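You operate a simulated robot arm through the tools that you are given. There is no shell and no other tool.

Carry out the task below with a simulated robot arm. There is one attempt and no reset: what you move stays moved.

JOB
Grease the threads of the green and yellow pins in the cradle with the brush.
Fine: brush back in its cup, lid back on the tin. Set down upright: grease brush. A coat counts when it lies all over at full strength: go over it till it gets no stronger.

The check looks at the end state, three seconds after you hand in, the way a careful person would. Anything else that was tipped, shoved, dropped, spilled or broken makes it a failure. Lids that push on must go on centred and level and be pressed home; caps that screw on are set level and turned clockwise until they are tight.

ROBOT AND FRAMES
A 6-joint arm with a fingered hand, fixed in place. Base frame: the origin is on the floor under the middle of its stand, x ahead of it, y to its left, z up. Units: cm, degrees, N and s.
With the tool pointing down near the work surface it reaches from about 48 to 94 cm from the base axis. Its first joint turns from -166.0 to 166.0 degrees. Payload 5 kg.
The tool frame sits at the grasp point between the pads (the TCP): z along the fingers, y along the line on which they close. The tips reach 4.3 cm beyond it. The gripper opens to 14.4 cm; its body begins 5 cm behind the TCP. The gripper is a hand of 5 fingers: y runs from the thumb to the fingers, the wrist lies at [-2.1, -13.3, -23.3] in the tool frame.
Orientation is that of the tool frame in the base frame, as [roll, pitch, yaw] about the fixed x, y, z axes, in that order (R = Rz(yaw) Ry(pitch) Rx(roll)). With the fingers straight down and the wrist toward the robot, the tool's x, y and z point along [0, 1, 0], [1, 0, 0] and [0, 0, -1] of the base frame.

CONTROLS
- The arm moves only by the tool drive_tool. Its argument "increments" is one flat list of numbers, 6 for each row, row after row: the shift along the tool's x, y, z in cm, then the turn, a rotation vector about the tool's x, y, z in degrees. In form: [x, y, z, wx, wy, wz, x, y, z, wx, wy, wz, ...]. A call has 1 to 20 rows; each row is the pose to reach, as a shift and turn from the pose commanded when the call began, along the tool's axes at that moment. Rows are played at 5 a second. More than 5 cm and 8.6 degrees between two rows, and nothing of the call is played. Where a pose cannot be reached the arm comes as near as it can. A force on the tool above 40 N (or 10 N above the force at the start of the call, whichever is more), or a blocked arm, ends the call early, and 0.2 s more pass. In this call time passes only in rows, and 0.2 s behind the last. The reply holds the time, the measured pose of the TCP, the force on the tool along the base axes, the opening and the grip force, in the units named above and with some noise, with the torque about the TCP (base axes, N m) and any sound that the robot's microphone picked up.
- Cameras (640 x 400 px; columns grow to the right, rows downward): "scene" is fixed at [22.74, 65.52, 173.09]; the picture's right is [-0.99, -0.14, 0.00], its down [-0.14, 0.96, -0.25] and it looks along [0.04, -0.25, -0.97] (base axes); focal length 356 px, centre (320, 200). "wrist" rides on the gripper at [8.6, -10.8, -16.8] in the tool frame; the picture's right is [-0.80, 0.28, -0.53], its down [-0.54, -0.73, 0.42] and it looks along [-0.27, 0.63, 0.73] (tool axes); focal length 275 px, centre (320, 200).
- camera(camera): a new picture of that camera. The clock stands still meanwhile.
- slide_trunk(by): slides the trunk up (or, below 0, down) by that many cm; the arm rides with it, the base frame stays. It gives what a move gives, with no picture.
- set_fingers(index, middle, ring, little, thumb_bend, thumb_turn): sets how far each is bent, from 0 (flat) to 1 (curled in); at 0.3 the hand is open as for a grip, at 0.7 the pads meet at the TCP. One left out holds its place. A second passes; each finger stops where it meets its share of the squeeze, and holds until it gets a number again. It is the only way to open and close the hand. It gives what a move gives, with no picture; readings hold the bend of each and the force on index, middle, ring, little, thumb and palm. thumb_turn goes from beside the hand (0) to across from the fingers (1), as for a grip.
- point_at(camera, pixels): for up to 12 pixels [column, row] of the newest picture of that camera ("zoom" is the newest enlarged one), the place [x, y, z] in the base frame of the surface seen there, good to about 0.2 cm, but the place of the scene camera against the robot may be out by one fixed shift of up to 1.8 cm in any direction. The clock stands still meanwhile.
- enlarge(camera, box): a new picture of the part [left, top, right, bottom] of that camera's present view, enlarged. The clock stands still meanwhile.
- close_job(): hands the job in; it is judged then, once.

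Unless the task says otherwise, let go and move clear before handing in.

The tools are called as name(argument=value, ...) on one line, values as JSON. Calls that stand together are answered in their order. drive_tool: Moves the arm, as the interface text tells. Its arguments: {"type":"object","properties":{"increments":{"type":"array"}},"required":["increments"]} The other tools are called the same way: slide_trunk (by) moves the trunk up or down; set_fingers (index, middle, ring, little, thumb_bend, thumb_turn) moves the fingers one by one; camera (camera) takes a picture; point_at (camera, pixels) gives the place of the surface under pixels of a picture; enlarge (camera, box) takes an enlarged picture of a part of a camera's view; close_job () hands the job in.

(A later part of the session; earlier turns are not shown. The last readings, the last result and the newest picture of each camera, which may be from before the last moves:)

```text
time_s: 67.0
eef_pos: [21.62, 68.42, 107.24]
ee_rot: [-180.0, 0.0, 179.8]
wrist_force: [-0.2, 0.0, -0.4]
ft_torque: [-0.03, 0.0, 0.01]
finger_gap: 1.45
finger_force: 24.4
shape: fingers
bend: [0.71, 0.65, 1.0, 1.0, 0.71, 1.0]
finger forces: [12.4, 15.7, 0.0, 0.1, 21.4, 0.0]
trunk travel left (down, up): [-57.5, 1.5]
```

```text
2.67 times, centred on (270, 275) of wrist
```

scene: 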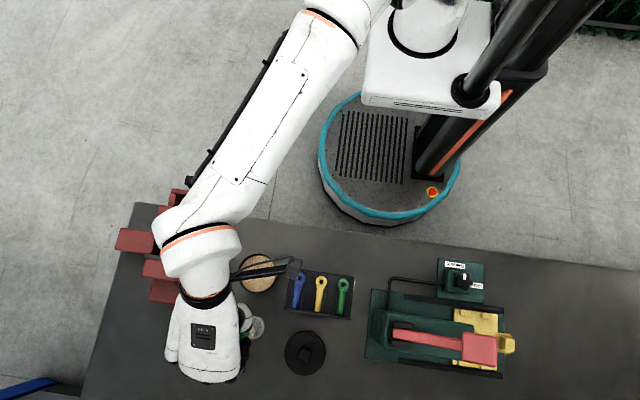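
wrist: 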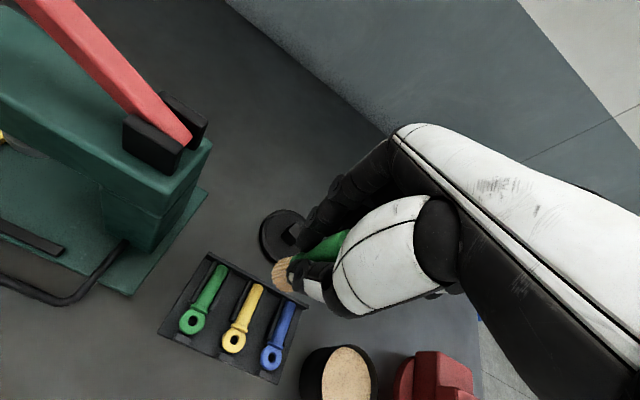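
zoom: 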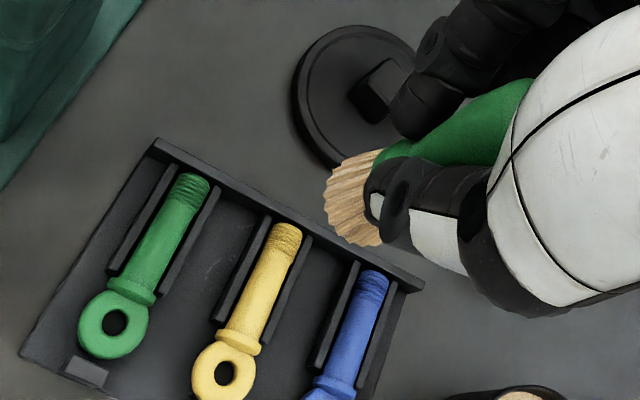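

The threads show at zoom (280,238) yellow and (186,190) green. I'll read their end points and edges for the stroke path.

enlarge(camera="wrist", box=[210, 250, 310, 325])

point_at(camera="wrist", pixels=[[259, 285], [256, 291], [253, 297], [248, 308], [240, 328], [222, 267], [219, 273], [216, 280], [211, 291], [200, 313], [289, 304], [286, 311]])

```text
5.33 times, centred on (260, 288) of wrist
```

zoom: 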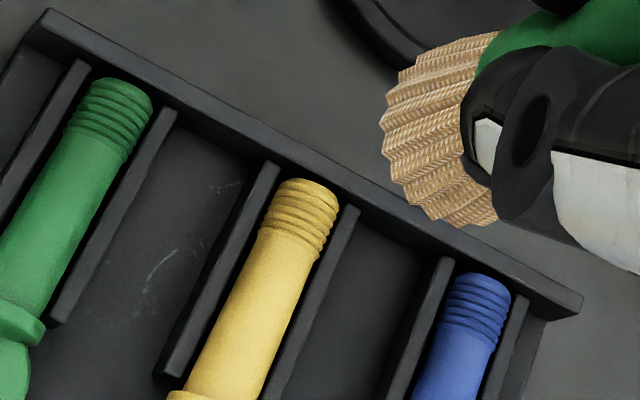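

```text
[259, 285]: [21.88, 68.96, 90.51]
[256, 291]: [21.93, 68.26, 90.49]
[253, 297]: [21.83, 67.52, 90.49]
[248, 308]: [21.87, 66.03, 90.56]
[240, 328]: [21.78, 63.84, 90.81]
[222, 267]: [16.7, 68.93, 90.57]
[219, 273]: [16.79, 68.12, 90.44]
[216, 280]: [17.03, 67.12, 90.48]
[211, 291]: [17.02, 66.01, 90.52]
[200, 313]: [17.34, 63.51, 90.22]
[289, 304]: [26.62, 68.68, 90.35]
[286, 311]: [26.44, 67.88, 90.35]
```

Both threads run about y=67.6–69.1, yellow at x≈21.85 and green at x≈16.8, with tops at z≈90.5. The 2.5 cm bristle disc covers a thread's width, so I'll lower onto the yellow thread in force-checked steps.

drive_tool(increments=[-0.1, 0, 2.5, 0, 0, 0, -0.15, 0, 5, 0, 0, 0, -0.15, 0, 6.5, 0, 0, 0, -0.15, 0, 7.3, 0, 0, 0, -0.15, 0, 7.7, 0, 0, 0])

drive_tool(increments=[0, 0, 0.2, 0, 0, 0])

camera(camera="wrist")

enlarge(camera="wrist", box=[210, 220, 350, 325])

```text
time_s: 68.2
eef_pos: [21.7, 68.46, 99.51]
ee_rot: [-179.8, 0.1, 179.9]
wrist_force: [0.4, 0.4, -0.1]
ft_torque: [-0.04, 0.02, 0.02]
finger_gap: 1.42
finger_force: 24.6
shape: fingers
bend: [0.71, 0.65, 1.0, 1.0, 0.71, 1.0]
finger forces: [12.5, 15.8, 0.0, 0.1, 21.3, 0.0]
trunk travel left (down, up): [-57.5, 1.5]
```

```text
time_s: 68.6
eef_pos: [21.67, 68.44, 99.31]
ee_rot: [-179.9, 0.1, 179.9]
wrist_force: [0.0, 1.1, -0.7]
ft_torque: [0.01, 0.0, 0.03]
finger_gap: 1.4
finger_force: 25.3
shape: fingers
bend: [0.71, 0.65, 1.0, 1.0, 0.71, 1.0]
finger forces: [12.4, 15.9, 0.0, 0.0, 21.3, 0.1]
trunk travel left (down, up): [-57.5, 1.5]
```

```text
taken
```

wrist: 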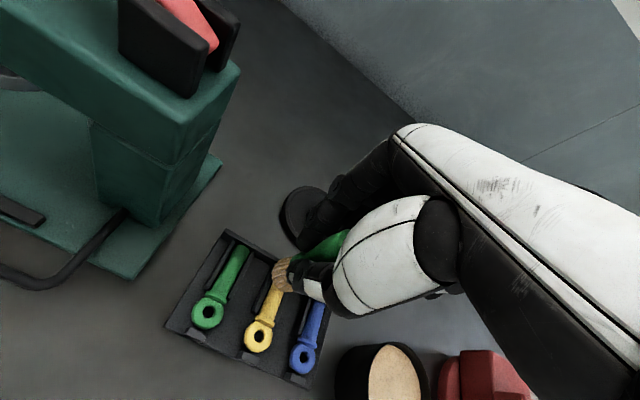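

```text
3.81 times, centred on (280, 272) of wrist
```

zoom: 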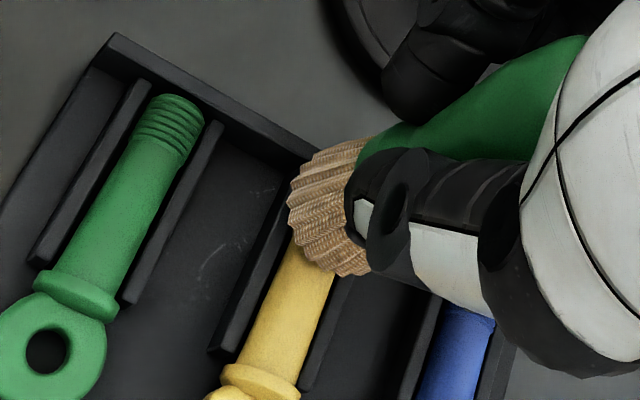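

The bristles sit right over the yellow thread with no contact force yet. I'll lower another 0.15 cm at a time until a light contact.

drive_tool(increments=[0, 0, 0.15, 0, 0, 0])

drive_tool(increments=[0, 0, 0.15, 0, 0, 0])

```text
time_s: 69.0
eef_pos: [21.77, 68.55, 99.24]
ee_rot: [-179.9, 0.1, 179.9]
wrist_force: [0.5, -0.1, -0.6]
ft_torque: [-0.01, 0.0, 0.0]
finger_gap: 1.41
finger_force: 24.8
shape: fingers
bend: [0.71, 0.65, 1.0, 1.0, 0.71, 1.0]
finger forces: [12.4, 15.9, 0.0, 0.0, 21.2, 0.1]
trunk travel left (down, up): [-57.5, 1.5]
```

```text
time_s: 69.4
eef_pos: [21.73, 68.52, 99.15]
ee_rot: [180.0, 0.1, 179.9]
wrist_force: [-0.3, -0.1, 3.6]
ft_torque: [-0.01, -0.01, 0.02]
finger_gap: 1.44
finger_force: 25.2
shape: fingers
bend: [0.71, 0.65, 1.0, 1.0, 0.71, 1.0]
finger forces: [12.3, 16.0, 0.0, 0.0, 21.7, 0.0]
trunk travel left (down, up): [-57.5, 1.5]
```

Contact is light at 3.6 N. I'll stroke back and forth along the thread with this pressure.

drive_tool(increments=[0, -0.4, 0, 0, 0, 0, 0, -0.8, 0, 0, 0, 0, 0, -0.4, 0, 0, 0, 0, 0, 0, 0, 0, 0, 0, 0, 0.4, 0, 0, 0, 0, 0, 0.6, 0, 0, 0, 0, 0, 0.2, 0, 0, 0, 0, 0.3, -0.2, 0, 0, 0, 0, 0.3, -0.7, 0, 0, 0, 0, 0.3, -0.2, 0, 0, 0, 0, 0.3, 0.4, 0, 0, 0, 0, -0.3, 0.4, 0, 0, 0, 0, -0.3, -0.2, 0, 0, 0, 0, -0.3, -0.7, 0, 0, 0, 0, -0.3, 0, 0, 0, 0, 0, 0, 0, 0, 0, 0, 0])

drive_tool(increments=[0, 0, -1, 0, 0, 0, 3, 0, -3, 0, 0, 0, 5, -2, -4, 0, 0, 0])

camera(camera="wrist")

enlarge(camera="wrist", box=[210, 220, 350, 325])

```text
time_s: 72.8
eef_pos: [21.66, 68.41, 98.99]
ee_rot: [-179.9, 0.1, 179.9]
wrist_force: [-0.1, -1.3, 7.6]
ft_torque: [-0.04, 0.02, -0.02]
finger_gap: 1.37
finger_force: 25.7
shape: fingers
bend: [0.71, 0.65, 1.0, 1.0, 0.71, 1.0]
finger forces: [12.8, 16.5, 0.1, 0.0, 22.7, 0.0]
trunk travel left (down, up): [-57.5, 1.5]
```

```text
time_s: 73.6
eef_pos: [16.65, 66.43, 103.16]
ee_rot: [-179.8, 0.1, 179.8]
wrist_force: [0.0, -0.3, -1.8]
ft_torque: [0.04, 0.0, 0.0]
finger_gap: 1.34
finger_force: 24.4
shape: fingers
bend: [0.71, 0.65, 1.0, 1.0, 0.71, 1.0]
finger forces: [12.6, 16.5, 0.1, 0.1, 21.2, 0.1]
trunk travel left (down, up): [-57.5, 1.5]
```

```text
taken
```

wrist: 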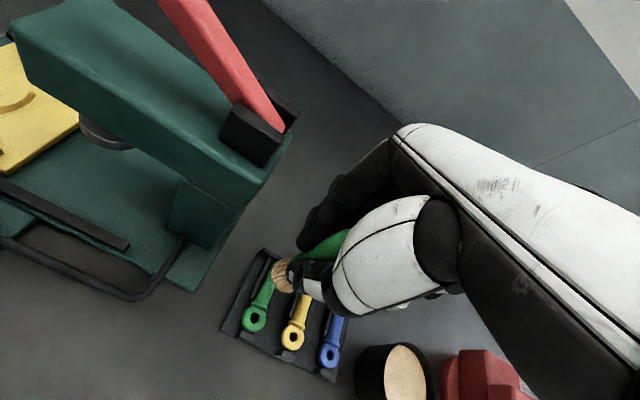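

```text
3.81 times, centred on (280, 272) of wrist
```

zoom: 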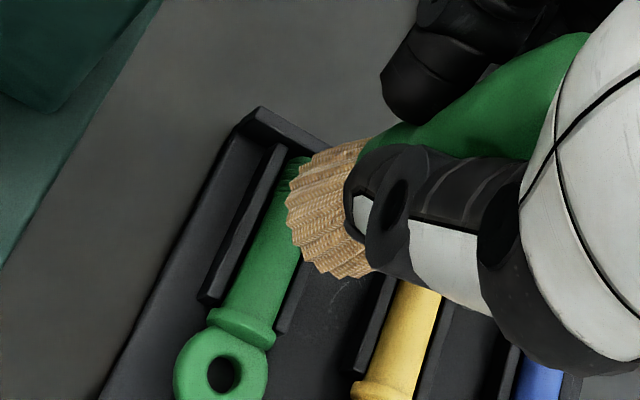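

The hand hides the yellow thread from here, because the camera sees best on its −x side. I'll move to +x of the yellow pin, high up, to inspect the coat.

drive_tool(increments=[-4, 0, -2.5, 0, 0, 0, -8, 0, -4, 0, 0, 0, -12, 0, -4, 0, 0, 0])

camera(camera="wrist")

enlarge(camera="wrist", box=[130, 200, 290, 320])

```text
time_s: 74.4
eef_pos: [28.66, 66.61, 107.03]
ee_rot: [-179.8, 0.0, 179.9]
wrist_force: [0.2, 0.2, -1.3]
ft_torque: [-0.04, 0.04, 0.01]
finger_gap: 1.35
finger_force: 25.2
shape: fingers
bend: [0.71, 0.65, 1.0, 1.0, 0.71, 1.0]
finger forces: [12.6, 16.5, 0.0, 0.1, 21.0, 0.0]
trunk travel left (down, up): [-57.5, 1.5]
```

```text
taken
```

wrist: 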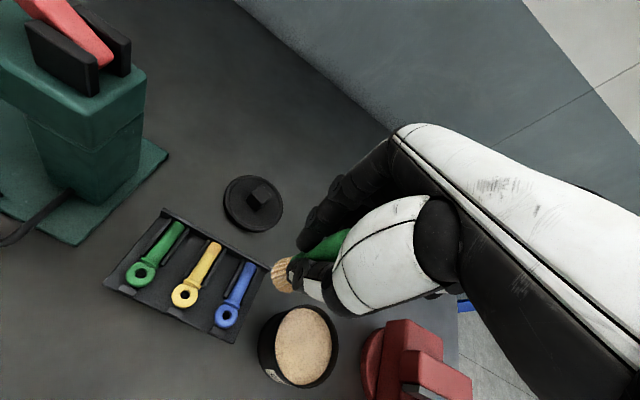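

```text
3.33 times, centred on (210, 260) of wrist
```

zoom: 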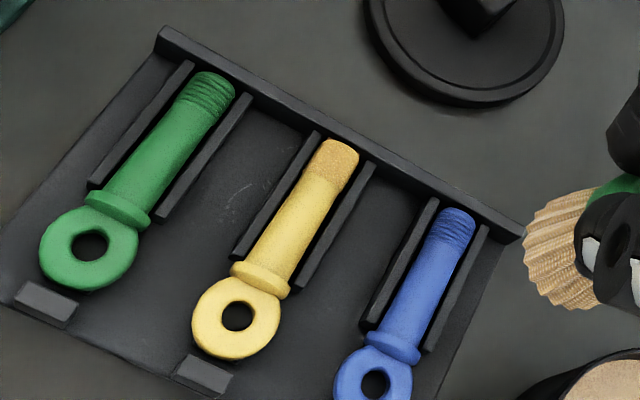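

The yellow thread now shows a tan coat at zoom (335,165). I'll enlarge further to judge coverage.

enlarge(camera="wrist", box=[185, 230, 235, 268])

enlarge(camera="scene", box=[285, 265, 355, 320])

```text
10.53 times, centred on (210, 249) of wrist
```

zoom: 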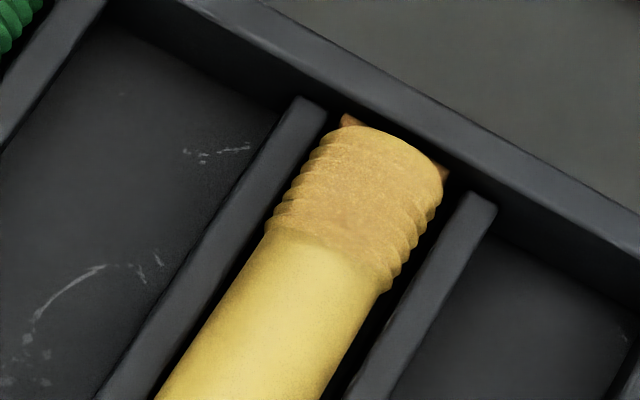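

```text
7.27 times, centred on (320, 292) of scene
```

zoom: 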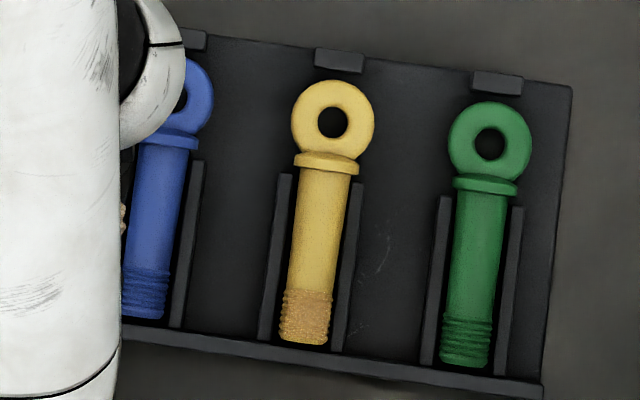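

The coat on the yellow thread is translucent and weaker near the shank and along the sides, so it needs more passes. I'll re-dip the brush first.

drive_tool(increments=[-3.5, -1.8, 0, 0, 0, 0, -7.1, -3.7, 0, 0, 0, 0, -7.1, -3.7, 3, 0, 0, 0, -7.1, -3.7, 5, 0, 0, 0, -7.1, -3.7, 5.7, 0, 0, 0, -7.1, -3.7, 6.0, 0, 0, 0])

drive_tool(increments=[0.4, 0, 0.1, 0, 0, 0, 0.4, 0.4, 0.1, 0, 0, 0, -0.4, 0.4, 0.1, 0, 0, 0, -0.4, -0.4, 0.1, 0, 0, 0, 0, 0, 0.1, 0, 0, 0])

```text
time_s: 75.8
eef_pos: [35.72, 62.7, 101.28]
ee_rot: [-179.9, -0.1, 180.0]
wrist_force: [-0.1, 0.2, -1.2]
ft_torque: [0.03, 0.01, 0.0]
finger_gap: 1.37
finger_force: 25.0
shape: fingers
bend: [0.71, 0.65, 1.0, 1.0, 0.71, 1.0]
finger forces: [12.5, 16.6, 0.1, 0.0, 21.0, 0.0]
trunk travel left (down, up): [-57.5, 1.5]
```

```text
time_s: 77.0
eef_pos: [35.89, 62.61, 101.16]
ee_rot: [-179.9, 0.1, 180.0]
wrist_force: [1.3, -0.6, 4.1]
ft_torque: [0.02, -0.13, -0.03]
finger_gap: 1.33
finger_force: 25.5
shape: fingers
bend: [0.71, 0.65, 1.0, 1.0, 0.71, 1.0]
finger forces: [11.6, 17.7, 0.0, 0.1, 22.1, 0.1]
trunk travel left (down, up): [-57.5, 1.5]
```

Light contact at 4 N while swirling. One slightly deeper swirl, then I'll lift and look at the bristles.

drive_tool(increments=[0, 0, 0.15, 0, 0, 0, 0.5, 0, 0.15, 0, 0, 0, 0, 0.4, 0.15, 0, 0, 0, -0.5, 0, 0.15, 0, 0, 0, 0, -0.4, 0.15, 0, 0, 0, 0, 0, 0.1, 0, 0, 0])

drive_tool(increments=[0, 0, -1, 0, 0, 0, 0, 0, -3, 0, 0, 0, 0, 0, -6, 0, 0, 0])

camera(camera="wrist")

enlarge(camera="wrist", box=[200, 200, 360, 320])

```text
time_s: 78.4
eef_pos: [35.82, 62.58, 101.0]
ee_rot: [-179.8, 0.1, 180.0]
wrist_force: [0.1, -4.3, 17.1]
ft_torque: [-0.13, -0.07, 0.0]
finger_gap: 1.29
finger_force: 27.8
shape: fingers
bend: [0.71, 0.65, 1.0, 1.0, 0.71, 1.0]
finger forces: [12.0, 18.2, 0.0, 0.0, 24.7, 0.0]
trunk travel left (down, up): [-57.5, 1.5]
```

```text
time_s: 79.2
eef_pos: [35.66, 62.7, 106.98]
ee_rot: [-179.9, 0.0, 179.9]
wrist_force: [0.1, 0.6, -1.5]
ft_torque: [0.04, 0.0, 0.02]
finger_gap: 1.28
finger_force: 25.3
shape: fingers
bend: [0.71, 0.65, 1.0, 1.0, 0.72, 1.0]
finger forces: [12.8, 16.7, 0.0, 0.0, 20.7, 0.0]
trunk travel left (down, up): [-57.5, 1.5]
```

```text
taken
```

wrist: 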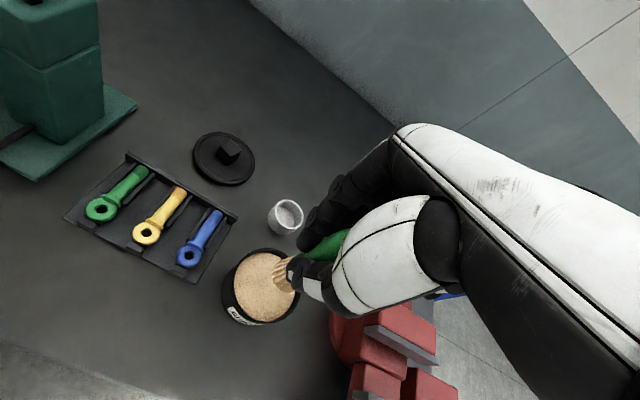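

```text
3.33 times, centred on (280, 260) of wrist
```

zoom: 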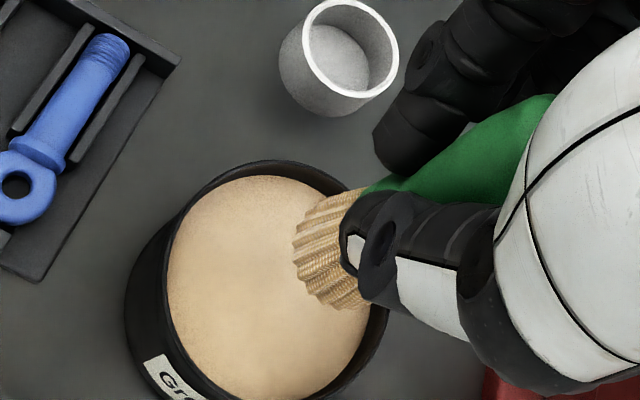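

The brush is well loaded. The finger gap has crept from 1.56 to 1.28, so I'll re-measure the bristle tip before stroking again.

point_at(camera="zoom", pixels=[[296, 242], [298, 262], [312, 288], [335, 302], [355, 308], [305, 218], [340, 195], [365, 188], [420, 150], [480, 120], [530, 100]])

```text
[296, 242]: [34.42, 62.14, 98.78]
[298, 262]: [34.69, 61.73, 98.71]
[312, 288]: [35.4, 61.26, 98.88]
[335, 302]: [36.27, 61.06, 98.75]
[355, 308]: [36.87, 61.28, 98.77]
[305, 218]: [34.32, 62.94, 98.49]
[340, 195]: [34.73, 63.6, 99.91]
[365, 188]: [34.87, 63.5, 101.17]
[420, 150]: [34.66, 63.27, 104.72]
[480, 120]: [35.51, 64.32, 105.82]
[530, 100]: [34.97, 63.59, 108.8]
```

Tip is now TCP−8.4 and the bristle centre sits about 0.3 cm toward −y of the TCP. I'll go back over the yellow thread with that correction and lower to contact.

drive_tool(increments=[3.5, 1.5, 0, 0, 0, 0, 7, 3, 0, 0, 0, 0, 10.5, 4.5, 0, 0, 0, 0, 13.8, 5.9, 0, 0, 0, 0, 13.8, 5.9, 3, 0, 0, 0, 13.8, 5.9, 6, 0, 0, 0, 13.8, 5.9, 7.3, 0, 0, 0, 13.8, 5.9, 7.8, 0, 0, 0])

drive_tool(increments=[0, 0, 0.15, 0, 0, 0])

```text
time_s: 81.0
eef_pos: [21.88, 68.72, 99.11]
ee_rot: [-179.8, 0.2, 179.9]
wrist_force: [0.5, 0.0, 1.3]
ft_torque: [0.03, -0.02, -0.01]
finger_gap: 1.26
finger_force: 25.6
shape: fingers
bend: [0.71, 0.65, 1.0, 1.0, 0.72, 1.0]
finger forces: [13.0, 16.9, 0.0, 0.0, 20.9, 0.0]
trunk travel left (down, up): [-57.5, 1.5]
```

```text
time_s: 81.4
eef_pos: [21.97, 68.74, 99.04]
ee_rot: [180.0, 0.1, 180.0]
wrist_force: [-0.7, -0.6, 7.1]
ft_torque: [-0.02, 0.03, 0.01]
finger_gap: 1.28
finger_force: 24.8
shape: fingers
bend: [0.71, 0.65, 1.0, 1.0, 0.72, 1.0]
finger forces: [13.3, 16.9, 0.0, 0.1, 21.6, 0.1]
trunk travel left (down, up): [-57.5, 1.5]
```

Contact is 7 N on the yellow thread. I'll stroke along it again, with lanes offset to both sides and reaching a little farther toward the shank.

drive_tool(increments=[0, -0.4, 0, 0, 0, 0, 0, -0.9, 0, 0, 0, 0, 0, -0.4, 0, 0, 0, 0, 0, 0.1, 0, 0, 0, 0, 0, 0.5, 0, 0, 0, 0, 0.4, 0.4, 0, 0, 0, 0, 0.4, 0, 0, 0, 0, 0, 0.4, -0.5, 0, 0, 0, 0, 0.4, -0.9, 0, 0, 0, 0, 0.4, -0.4, 0, 0, 0, 0, 0.4, 0.3, 0, 0, 0, 0, 0, 0.3, 0, 0, 0, 0, -0.4, 0.3, 0, 0, 0, 0, -0.4, -0.2, 0, 0, 0, 0, -0.4, -0.8, 0, 0, 0, 0, -0.4, -0.3, 0, 0, 0, 0, -0.4, 0.3, 0, 0, 0, 0, 0, 0, 0, 0, 0, 0, 0, -0.5, 0, 0, 0, 0, 0, 0, 0, 0, 0, 0])

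drive_tool(increments=[0, 0, -1, 0, 0, 0, 0, 0, -3, 0, 0, 0, -3, -1, -6, 0, 0, 0, -7, -2, -8, 0, 0, 0])

camera(camera="wrist")

enlarge(camera="wrist", box=[185, 230, 235, 268])

enlarge(camera="scene", box=[285, 265, 355, 320])

```text
time_s: 85.6
eef_pos: [21.9, 68.5, 99.11]
ee_rot: [-179.9, 0.0, 179.8]
wrist_force: [-1.0, -2.9, 11.1]
ft_torque: [-0.11, 0.03, 0.01]
finger_gap: 1.17
finger_force: 27.4
shape: fingers
bend: [0.71, 0.65, 1.0, 1.0, 0.72, 1.0]
finger forces: [12.6, 18.2, 0.0, 0.0, 24.5, 0.0]
trunk travel left (down, up): [-57.5, 1.5]
```

```text
time_s: 86.6
eef_pos: [29.21, 66.58, 106.98]
ee_rot: [-179.8, 0.0, 179.8]
wrist_force: [0.2, 0.1, -1.6]
ft_torque: [0.02, 0.01, 0.0]
finger_gap: 1.17
finger_force: 25.9
shape: fingers
bend: [0.71, 0.65, 1.0, 1.0, 0.72, 1.0]
finger forces: [12.6, 17.6, 0.0, 0.0, 21.2, 0.0]
trunk travel left (down, up): [-57.5, 1.5]
```

```text
taken
```

wrist: 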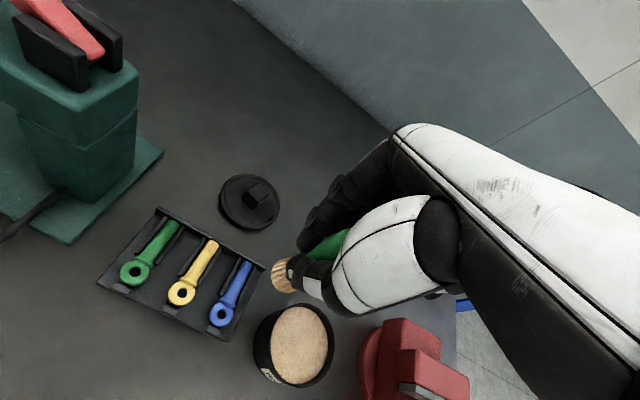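

```text
10.53 times, centred on (210, 249) of wrist
```

zoom: 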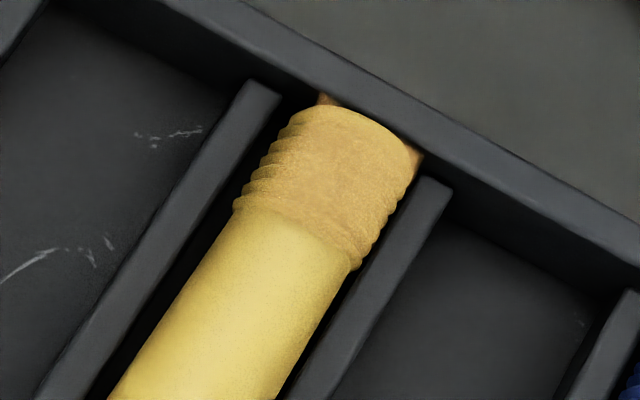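

```text
7.27 times, centred on (320, 292) of scene
```

zoom: 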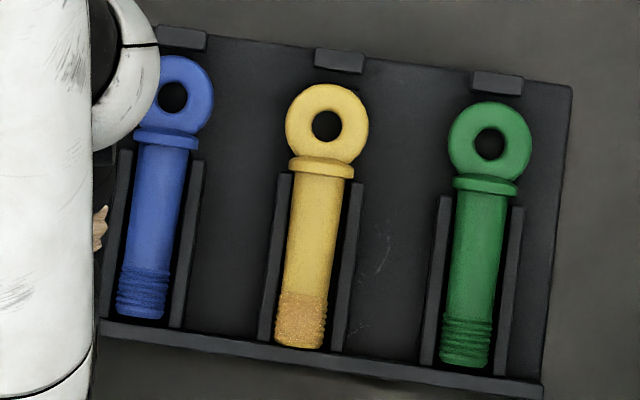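

The coat is stronger on top, but the scene view suggests the yellow pin shifted about 0.15 cm sideways between its rails, so I'll avoid sideways strokes. I'll look closer from both cameras to see which parts are still thin.

enlarge(camera="scene", box=[308, 292, 336, 316])

enlarge(camera="wrist", box=[195, 233, 225, 255])

```text
16.00 times, centred on (322, 304) of scene
```

zoom: 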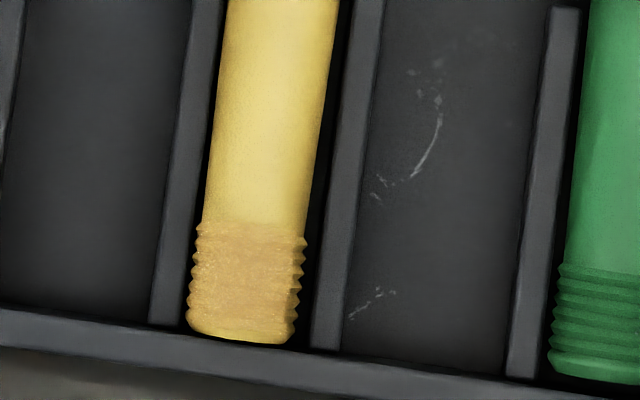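

```text
16.00 times, centred on (210, 244) of wrist
```

zoom: 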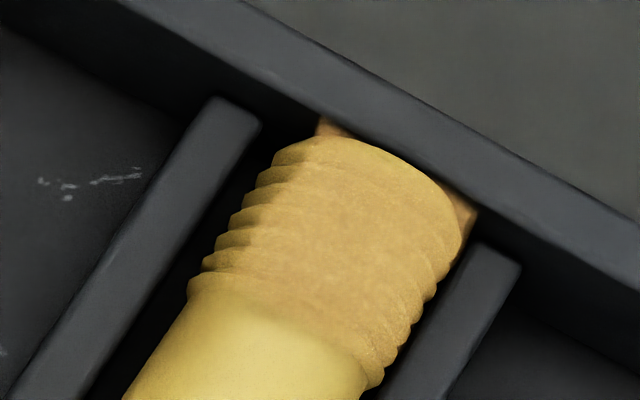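

From above the coat now looks even across the yellow thread, with the flanks hard to judge. I'll re-dip with light pressure and then do the green thread.

drive_tool(increments=[-3.3, -1.8, 0, 0, 0, 0, -6.6, -3.7, 0, 0, 0, 0, -6.6, -3.7, 3, 0, 0, 0, -6.6, -3.7, 5, 0, 0, 0, -6.6, -3.7, 5.8, 0, 0, 0])

drive_tool(increments=[0, 0, 0.1, 0, 0, 0, 0, 0, 0.2, 0, 0, 0])

```text
time_s: 87.8
eef_pos: [35.66, 62.85, 101.2]
ee_rot: [-179.9, 0.0, 179.7]
wrist_force: [0.0, -0.7, 0.0]
ft_torque: [0.0, 0.0, -0.01]
finger_gap: 1.19
finger_force: 25.8
shape: fingers
bend: [0.71, 0.65, 1.0, 1.0, 0.72, 1.0]
finger forces: [12.6, 17.9, 0.0, 0.0, 21.1, 0.1]
trunk travel left (down, up): [-57.5, 1.5]
```

```text
time_s: 88.4
eef_pos: [35.63, 63.01, 100.99]
ee_rot: [-179.9, 0.2, 179.8]
wrist_force: [-0.5, -0.3, 5.6]
ft_torque: [0.06, -0.02, 0.01]
finger_gap: 1.17
finger_force: 26.3
shape: fingers
bend: [0.71, 0.65, 1.0, 1.0, 0.72, 1.0]
finger forces: [12.6, 18.1, 0.1, 0.0, 22.2, 0.0]
trunk travel left (down, up): [-57.5, 1.5]
```

The bristles press lightly on the grease at 5.6 N. I'll swirl gently to load and lift out.

drive_tool(increments=[0.4, 0, 0, 0, 0, 0, 0.6, 0.4, 0, 0, 0, 0, 0, 0.6, 0, 0, 0, 0, -0.6, 0.2, 0, 0, 0, 0, -0.5, -0.4, 0, 0, 0, 0, 0, -0.5, 0, 0, 0, 0, 0.4, -0.2, 0, 0, 0, 0, 0, 0, 0, 0, 0, 0])

drive_tool(increments=[0, 0, -1, 0, 0, 0, 0, 0, -3, 0, 0, 0, 0, 0, -6, 0, 0, 0])

enlarge(camera="wrist", box=[200, 200, 360, 320])

point_at(camera="zoom", pixels=[[296, 242], [298, 262], [312, 288], [335, 302], [305, 218], [340, 195], [420, 150], [480, 120]])

```text
time_s: 90.2
eef_pos: [35.69, 62.88, 101.05]
ee_rot: [-179.9, 0.0, 179.9]
wrist_force: [-0.5, -0.5, 4.7]
ft_torque: [0.05, 0.0, 0.0]
finger_gap: 1.18
finger_force: 26.5
shape: fingers
bend: [0.71, 0.65, 1.0, 1.0, 0.72, 0.99]
finger forces: [12.5, 18.6, 0.0, 0.0, 21.9, 0.1]
trunk travel left (down, up): [-57.5, 1.5]
```

```text
time_s: 91.0
eef_pos: [35.49, 62.72, 107.0]
ee_rot: [-179.8, 0.1, 180.0]
wrist_force: [0.2, 0.7, -0.9]
ft_torque: [0.01, -0.03, 0.01]
finger_gap: 1.14
finger_force: 25.9
shape: fingers
bend: [0.71, 0.65, 1.0, 1.0, 0.72, 0.99]
finger forces: [12.7, 17.8, 0.1, 0.0, 20.9, 0.0]
trunk travel left (down, up): [-57.5, 1.5]
```

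```text
3.33 times, centred on (280, 260) of wrist
```

zoom: 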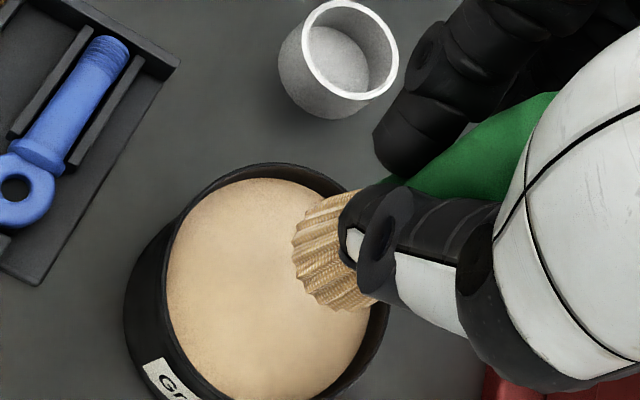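

```text
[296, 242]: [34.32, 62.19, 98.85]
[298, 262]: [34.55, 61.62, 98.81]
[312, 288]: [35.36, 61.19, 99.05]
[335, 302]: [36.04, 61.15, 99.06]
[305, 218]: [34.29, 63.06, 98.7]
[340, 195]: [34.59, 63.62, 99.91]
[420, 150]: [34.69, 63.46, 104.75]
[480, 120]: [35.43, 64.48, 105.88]
```

The tip is now TCP−8.25 with the centre about 0.3 cm toward −y. I'll move over the green thread (x≈16.75) and lower, keeping at least 3 cm from the press.

drive_tool(increments=[4.7, 1.4, 0, 0, 0, 0, 9.4, 2.9, 0, 0, 0, 0, 14.1, 4.3, 0, 0, 0, 0, 18.8, 5.75, 0, 0, 0, 0, 18.8, 5.75, 3, 0, 0, 0])

camera(camera="wrist")

enlarge(camera="wrist", box=[210, 220, 350, 325])

camera(camera="scene")

```text
time_s: 92.2
eef_pos: [16.83, 68.64, 103.83]
ee_rot: [-179.8, 0.1, 179.8]
wrist_force: [-0.7, 0.0, -0.4]
ft_torque: [-0.01, -0.03, 0.02]
finger_gap: 1.13
finger_force: 26.3
shape: fingers
bend: [0.71, 0.65, 1.0, 1.0, 0.72, 0.99]
finger forces: [12.7, 17.9, 0.0, 0.0, 20.8, 0.0]
trunk travel left (down, up): [-57.5, 1.5]
```

```text
taken
```

wrist: 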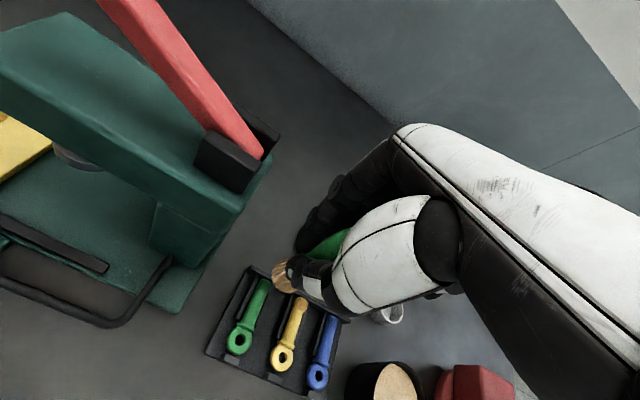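

```text
3.81 times, centred on (280, 272) of wrist
```

zoom: 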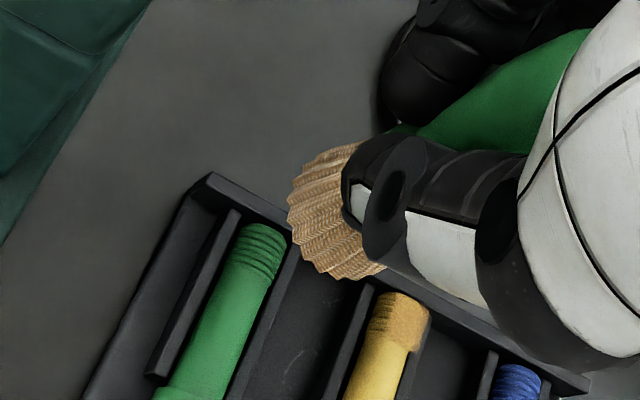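

```text
taken
```

scene: 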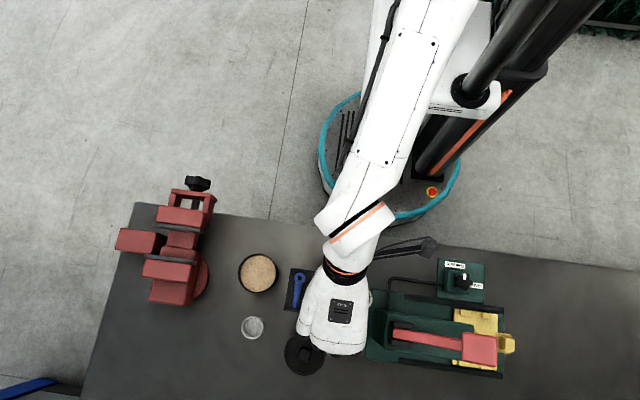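

The bristles hang just above the green thread with the press clear on the left. I'll lower to contact in checked steps.

drive_tool(increments=[0.1, 0, 2, 0, 0, 0, 0.1, 0, 3.5, 0, 0, 0, 0.1, 0, 4.3, 0, 0, 0, 0.1, 0, 4.6, 0, 0, 0])

drive_tool(increments=[0, 0, 0.15, 0, 0, 0])

drive_tool(increments=[0, 0, 0.12, 0, 0, 0])

```text
time_s: 93.2
eef_pos: [16.89, 68.67, 99.33]
ee_rot: [-179.7, 0.0, 179.8]
wrist_force: [0.3, 0.8, -0.8]
ft_torque: [0.04, -0.03, 0.0]
finger_gap: 1.13
finger_force: 26.0
shape: fingers
bend: [0.71, 0.65, 1.0, 1.0, 0.72, 0.99]
finger forces: [12.7, 17.8, 0.0, 0.1, 20.9, 0.0]
trunk travel left (down, up): [-57.5, 1.5]
```

```text
time_s: 93.6
eef_pos: [16.67, 68.67, 99.18]
ee_rot: [-179.8, -0.1, 179.9]
wrist_force: [-0.4, 0.1, 0.1]
ft_torque: [0.04, 0.01, -0.02]
finger_gap: 1.14
finger_force: 26.1
shape: fingers
bend: [0.71, 0.65, 1.0, 1.0, 0.72, 0.99]
finger forces: [12.6, 17.8, 0.1, 0.0, 20.8, 0.1]
trunk travel left (down, up): [-57.5, 1.5]
```

```text
time_s: 94.0
eef_pos: [16.79, 68.66, 99.13]
ee_rot: [-179.8, 0.1, 179.9]
wrist_force: [0.2, -0.1, 0.9]
ft_torque: [0.03, 0.01, -0.01]
finger_gap: 1.14
finger_force: 25.8
shape: fingers
bend: [0.71, 0.65, 1.0, 1.0, 0.72, 0.99]
finger forces: [12.8, 17.9, 0.0, 0.1, 20.9, 0.1]
trunk travel left (down, up): [-57.5, 1.5]
```

drive_tool(increments=[0, 0, 0.12, 0, 0, 0])

drive_tool(increments=[0, 0, 0.08, 0, 0, 0])

enlarge(camera="wrist", box=[210, 220, 350, 325])

```text
time_s: 94.4
eef_pos: [16.75, 68.61, 99.08]
ee_rot: [-179.9, 0.1, 179.9]
wrist_force: [-0.7, 0.0, 5.1]
ft_torque: [0.03, 0.01, -0.03]
finger_gap: 1.11
finger_force: 25.5
shape: fingers
bend: [0.71, 0.65, 1.0, 1.0, 0.72, 0.99]
finger forces: [12.9, 17.9, 0.0, 0.1, 21.6, 0.0]
trunk travel left (down, up): [-57.5, 1.5]
```

```text
time_s: 94.8
eef_pos: [16.74, 68.69, 98.97]
ee_rot: [-180.0, 0.0, 179.9]
wrist_force: [-0.5, -0.3, 9.0]
ft_torque: [0.05, -0.01, -0.01]
finger_gap: 1.12
finger_force: 26.2
shape: fingers
bend: [0.71, 0.65, 1.0, 1.0, 0.72, 0.99]
finger forces: [13.1, 18.0, 0.0, 0.0, 21.9, 0.0]
trunk travel left (down, up): [-57.5, 1.5]
```

```text
3.81 times, centred on (280, 272) of wrist
```

zoom: 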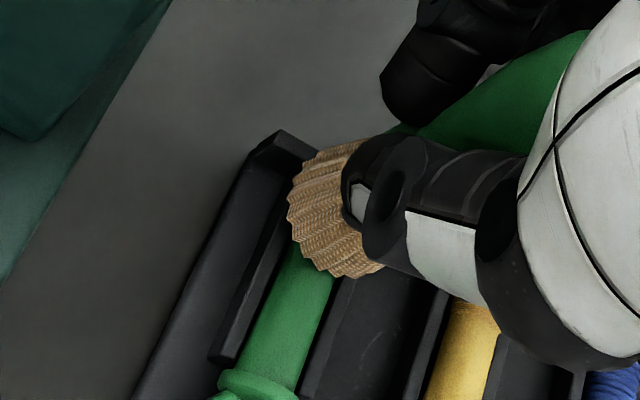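

Contact is 9 N, bristles covering the green thread; I'll ease slightly and stroke along its axis only.

drive_tool(increments=[0, -0.3, -0.06, 0, 0, 0, 0, -0.7, -0.06, 0, 0, 0, 0, -1.0, -0.06, 0, 0, 0, 0, -0.6, -0.06, 0, 0, 0, 0, -0.2, -0.06, 0, 0, 0, 0, 0.2, -0.06, 0, 0, 0, 0, 0.4, -0.06, 0, 0, 0, 0, 0, -0.06, 0, 0, 0, 0, -0.4, -0.06, 0, 0, 0, 0, -0.8, -0.06, 0, 0, 0, 0, -1.0, -0.06, 0, 0, 0, 0, -0.6, -0.06, 0, 0, 0, 0, -0.2, -0.06, 0, 0, 0, 0, 0.3, -0.06, 0, 0, 0, 0, 0, -0.06, 0, 0, 0, 0, -0.5, -0.06, 0, 0, 0, 0, -0.9, -0.06, 0, 0, 0, 0, -0.4, -0.06, 0, 0, 0, 0, 0, -0.06, 0, 0, 0, 0, 0, -0.06, 0, 0, 0])

drive_tool(increments=[0, 0, -1, 0, 0, 0, 0, 0, -3, 0, 0, 0, -3.5, -1, -6, 0, 0, 0, -7, -2, -8, 0, 0, 0, -10.5, -2, -8, 0, 0, 0])

camera(camera="wrist")

camera(camera="scene")

```text
time_s: 99.0
eef_pos: [16.76, 68.7, 98.93]
ee_rot: [-180.0, 0.0, 179.9]
wrist_force: [-1.4, -2.8, 9.9]
ft_torque: [-0.15, 0.03, 0.03]
finger_gap: 1.1
finger_force: 27.6
shape: fingers
bend: [0.71, 0.65, 1.0, 1.0, 0.72, 0.99]
finger forces: [12.3, 18.7, 0.1, 0.0, 23.9, 0.0]
trunk travel left (down, up): [-57.5, 1.5]
```

```text
time_s: 100.2
eef_pos: [27.3, 66.66, 106.74]
ee_rot: [-179.8, 0.0, 180.0]
wrist_force: [0.4, -0.6, -1.0]
ft_torque: [0.02, 0.0, 0.03]
finger_gap: 1.07
finger_force: 26.0
shape: fingers
bend: [0.71, 0.65, 1.0, 1.0, 0.72, 0.99]
finger forces: [12.4, 18.3, 0.1, 0.0, 21.0, 0.1]
trunk travel left (down, up): [-57.5, 1.5]
```

```text
taken
```

wrist: 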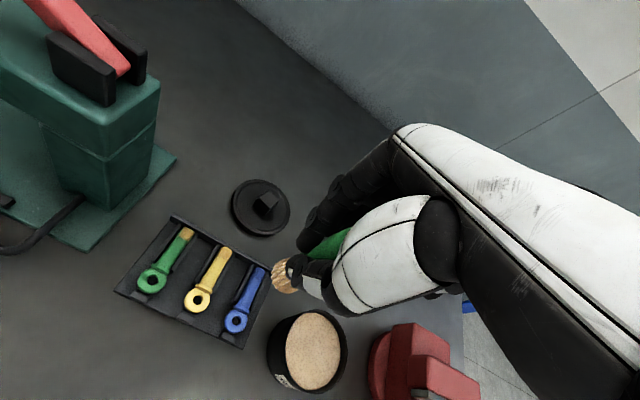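

```text
taken
```

scene: 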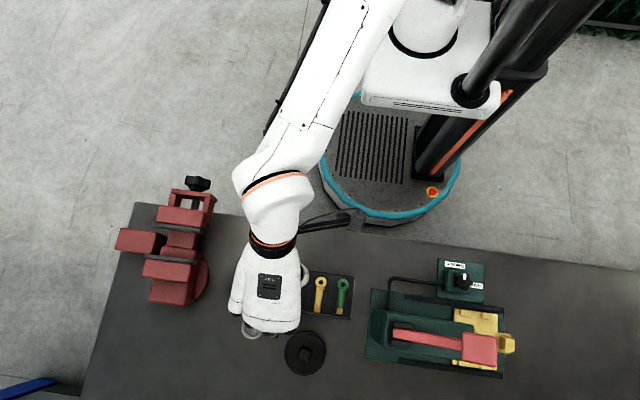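

The green thread now shows tan too. I'll enlarge both threads from each camera to compare strength and coverage.

enlarge(camera="wrist", box=[165, 220, 240, 275])

enlarge(camera="scene", box=[308, 292, 350, 322])

enlarge(camera="wrist", box=[172, 223, 202, 245])

enlarge(camera="scene", box=[328, 294, 356, 318])

```text
7.27 times, centred on (202, 248) of wrist
```

zoom: 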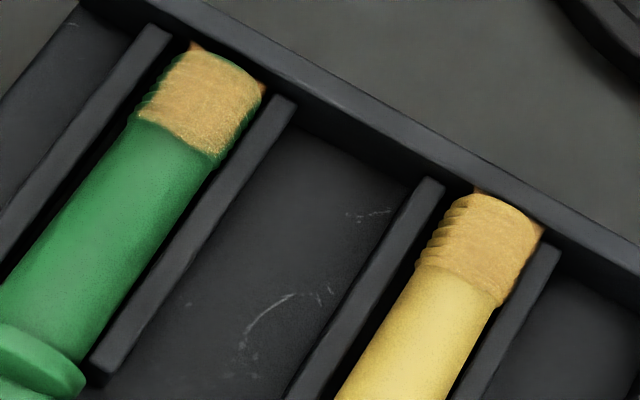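

```text
13.33 times, centred on (329, 307) of scene
```

zoom: 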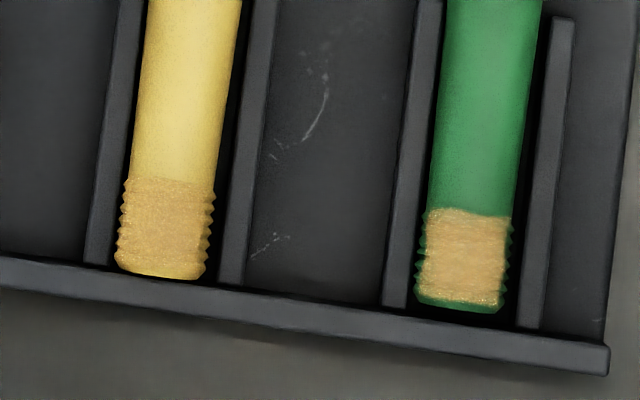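

```text
16.00 times, centred on (187, 234) of wrist
```

zoom: 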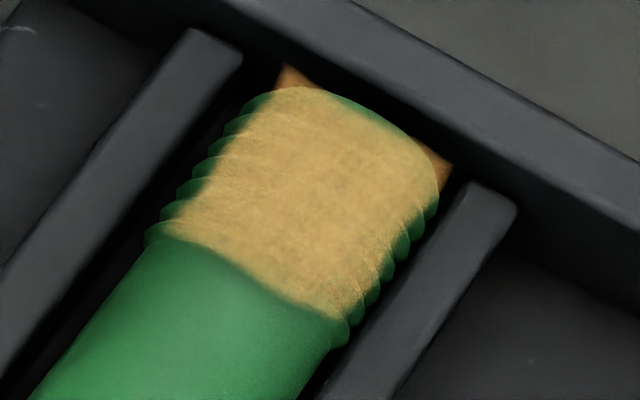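

```text
16.00 times, centred on (342, 306) of scene
```

zoom: 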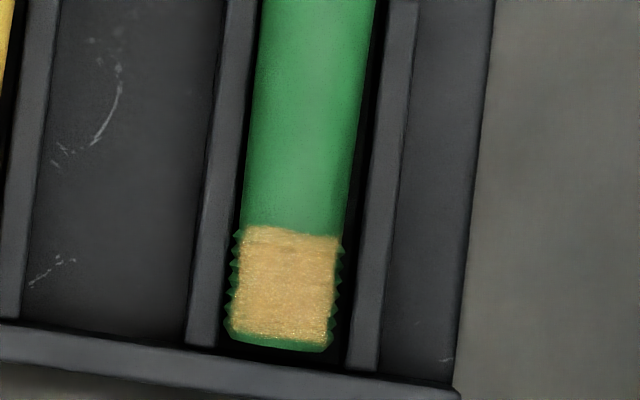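

The coat is a clear rectangular patch over the top of each thread, and both patches now look filled edge to edge. To be sure they're at full strength, I'll re-dip and go over both again, then compare.

drive_tool(increments=[-4, -1.9, 0, 0, 0, 0, -8.3, -3.8, 0, 0, 0, 0, -8.3, -3.8, 3, 0, 0, 0, -8.3, -3.8, 5, 0, 0, 0, -8.3, -3.8, 5.6, 0, 0, 0])

drive_tool(increments=[0, 0, 0.1, 0, 0, 0, 0, 0, 0.2, 0, 0, 0])

```text
time_s: 101.4
eef_pos: [35.51, 62.83, 101.34]
ee_rot: [-179.7, 0.1, 179.9]
wrist_force: [0.4, -0.2, 0.2]
ft_torque: [0.04, 0.0, 0.0]
finger_gap: 1.07
finger_force: 26.3
shape: fingers
bend: [0.71, 0.65, 1.0, 1.0, 0.72, 0.99]
finger forces: [12.4, 18.4, 0.0, 0.0, 20.8, 0.0]
trunk travel left (down, up): [-57.5, 1.5]
```

```text
time_s: 102.0
eef_pos: [35.45, 62.88, 101.14]
ee_rot: [-179.9, 0.1, 179.9]
wrist_force: [-0.4, -0.1, -0.8]
ft_torque: [0.0, 0.03, 0.03]
finger_gap: 1.07
finger_force: 26.0
shape: fingers
bend: [0.71, 0.65, 1.0, 1.0, 0.72, 0.99]
finger forces: [12.5, 18.3, 0.0, 0.0, 20.9, 0.1]
trunk travel left (down, up): [-57.5, 1.5]
```

drive_tool(increments=[0, 0, 0.1, 0, 0, 0, 0, 0, 0.22, 0, 0, 0])

drive_tool(increments=[0.4, 0, 0, 0, 0, 0, 0.6, 0.4, 0, 0, 0, 0, 0, 0.6, 0, 0, 0, 0, -0.6, 0.2, 0, 0, 0, 0, -0.5, -0.4, 0, 0, 0, 0, 0, -0.5, 0, 0, 0, 0, 0.4, -0.2, 0, 0, 0, 0, 0, 0, 0, 0, 0, 0])

drive_tool(increments=[0, 0, -1, 0, 0, 0, 0, 0, -3, 0, 0, 0, 0, 0, -6, 0, 0, 0])

enlarge(camera="wrist", box=[200, 200, 360, 320])

point_at(camera="zoom", pixels=[[296, 242], [298, 262], [312, 288], [335, 302], [305, 218], [340, 195], [420, 150], [480, 120]])

```text
time_s: 102.6
eef_pos: [35.61, 62.75, 101.04]
ee_rot: [180.0, 0.1, 179.9]
wrist_force: [-1.1, -0.3, 5.0]
ft_torque: [0.03, 0.01, 0.05]
finger_gap: 1.05
finger_force: 26.6
shape: fingers
bend: [0.71, 0.65, 1.0, 1.0, 0.72, 0.99]
finger forces: [12.8, 18.0, 0.1, 0.0, 21.7, 0.0]
trunk travel left (down, up): [-57.5, 1.5]
```

```text
time_s: 104.4
eef_pos: [35.57, 62.85, 100.98]
ee_rot: [-180.0, -0.1, 179.8]
wrist_force: [-1.2, -0.8, 8.7]
ft_torque: [0.02, -0.01, -0.01]
finger_gap: 1.04
finger_force: 28.4
shape: fingers
bend: [0.71, 0.65, 1.0, 1.0, 0.72, 0.99]
finger forces: [12.3, 21.9, 0.0, 0.1, 23.0, 0.1]
trunk travel left (down, up): [-57.5, 1.5]
```

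```text
time_s: 105.2
eef_pos: [35.47, 62.87, 107.08]
ee_rot: [-179.8, 0.0, 179.9]
wrist_force: [0.2, 0.7, -0.9]
ft_torque: [0.03, 0.02, 0.0]
finger_gap: 1.04
finger_force: 26.1
shape: fingers
bend: [0.71, 0.65, 1.0, 1.0, 0.72, 0.99]
finger forces: [12.3, 18.7, 0.1, 0.1, 20.8, 0.1]
trunk travel left (down, up): [-57.5, 1.5]
```

```text
3.33 times, centred on (280, 260) of wrist
```

zoom: 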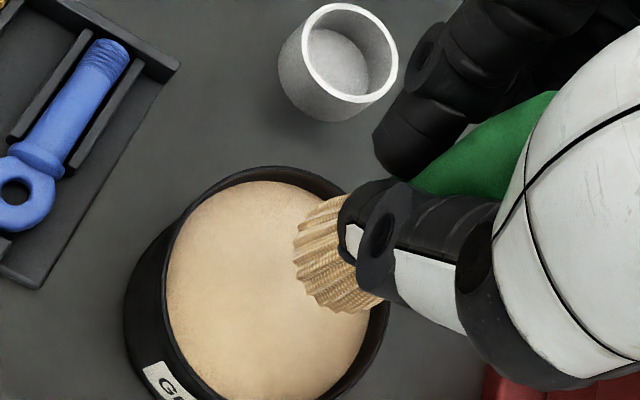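

```text
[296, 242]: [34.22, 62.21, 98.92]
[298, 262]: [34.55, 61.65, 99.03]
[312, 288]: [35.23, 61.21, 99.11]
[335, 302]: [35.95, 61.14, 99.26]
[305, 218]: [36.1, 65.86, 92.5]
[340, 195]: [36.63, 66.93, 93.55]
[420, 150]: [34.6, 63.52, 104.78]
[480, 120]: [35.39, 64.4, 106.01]
```

The brush is loaded again with its tip at TCP−8.2. I'll read the two patch centres from the scene camera to aim the next strokes.

point_at(camera="scene", pixels=[[317.4, 309.1], [339.7, 311.3], [317, 306], [339, 308.5], [320, 281], [342.5, 284]])

drive_tool(increments=[3.5, 1.5, 0, 0, 0, 0, 7, 3, 0, 0, 0, 0, 10.5, 4.5, 0, 0, 0, 0, 13.5, 5.8, 0, 0, 0, 0, 13.5, 5.8, 3, 0, 0, 0, 13.5, 5.8, 6, 0, 0, 0, 13.5, 5.8, 7.4, 0, 0, 0, 13.5, 5.8, 7.8, 0, 0, 0])

drive_tool(increments=[0, 0, 0.12, 0, 0, 0])

```text
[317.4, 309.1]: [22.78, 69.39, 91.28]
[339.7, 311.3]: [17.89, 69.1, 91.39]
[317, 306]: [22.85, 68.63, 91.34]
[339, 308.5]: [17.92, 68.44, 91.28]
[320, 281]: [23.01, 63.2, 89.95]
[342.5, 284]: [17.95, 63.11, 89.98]
```

```text
time_s: 107.0
eef_pos: [22.01, 68.81, 99.14]
ee_rot: [-179.9, 0.1, 179.9]
wrist_force: [0.2, -0.3, -0.7]
ft_torque: [-0.01, 0.0, 0.02]
finger_gap: 1.03
finger_force: 25.3
shape: fingers
bend: [0.71, 0.65, 1.0, 1.0, 0.72, 0.99]
finger forces: [12.6, 18.7, 0.0, 0.0, 20.6, 0.1]
trunk travel left (down, up): [-57.5, 1.5]
```

```text
time_s: 107.4
eef_pos: [22.01, 68.56, 99.04]
ee_rot: [180.0, 0.1, 180.0]
wrist_force: [0.4, 0.2, -1.1]
ft_torque: [0.01, 0.01, 0.0]
finger_gap: 1.05
finger_force: 25.7
shape: fingers
bend: [0.71, 0.65, 1.0, 1.0, 0.72, 0.99]
finger forces: [12.5, 18.7, 0.1, 0.0, 20.6, 0.0]
trunk travel left (down, up): [-57.5, 1.5]
```

No contact yet; the scene reading puts the yellow thread nearer x≈21.7, so I'll shift 0.3 cm to −x and lower further.

drive_tool(increments=[0.3, 0, 0, 0, 0, 0, 0.3, 0, 0.12, 0, 0, 0])

drive_tool(increments=[0, 0, 0.12, 0, 0, 0])

```text
time_s: 108.0
eef_pos: [21.63, 68.71, 99.07]
ee_rot: [179.9, 0.2, 179.9]
wrist_force: [0.8, 0.6, 4.3]
ft_torque: [0.01, 0.02, -0.01]
finger_gap: 1.03
finger_force: 26.8
shape: fingers
bend: [0.71, 0.65, 1.0, 1.0, 0.72, 0.99]
finger forces: [12.5, 20.1, 0.0, 0.0, 21.4, 0.1]
trunk travel left (down, up): [-57.5, 1.5]
```

```text
time_s: 108.4
eef_pos: [21.74, 68.59, 98.95]
ee_rot: [-179.9, 0.1, 179.9]
wrist_force: [-1.4, -1.3, 11.3]
ft_torque: [-0.02, 0.09, -0.01]
finger_gap: 1.03
finger_force: 26.5
shape: fingers
bend: [0.71, 0.65, 1.0, 1.0, 0.72, 0.99]
finger forces: [12.9, 17.8, 0.0, 0.0, 22.5, 0.0]
trunk travel left (down, up): [-57.5, 1.5]
```

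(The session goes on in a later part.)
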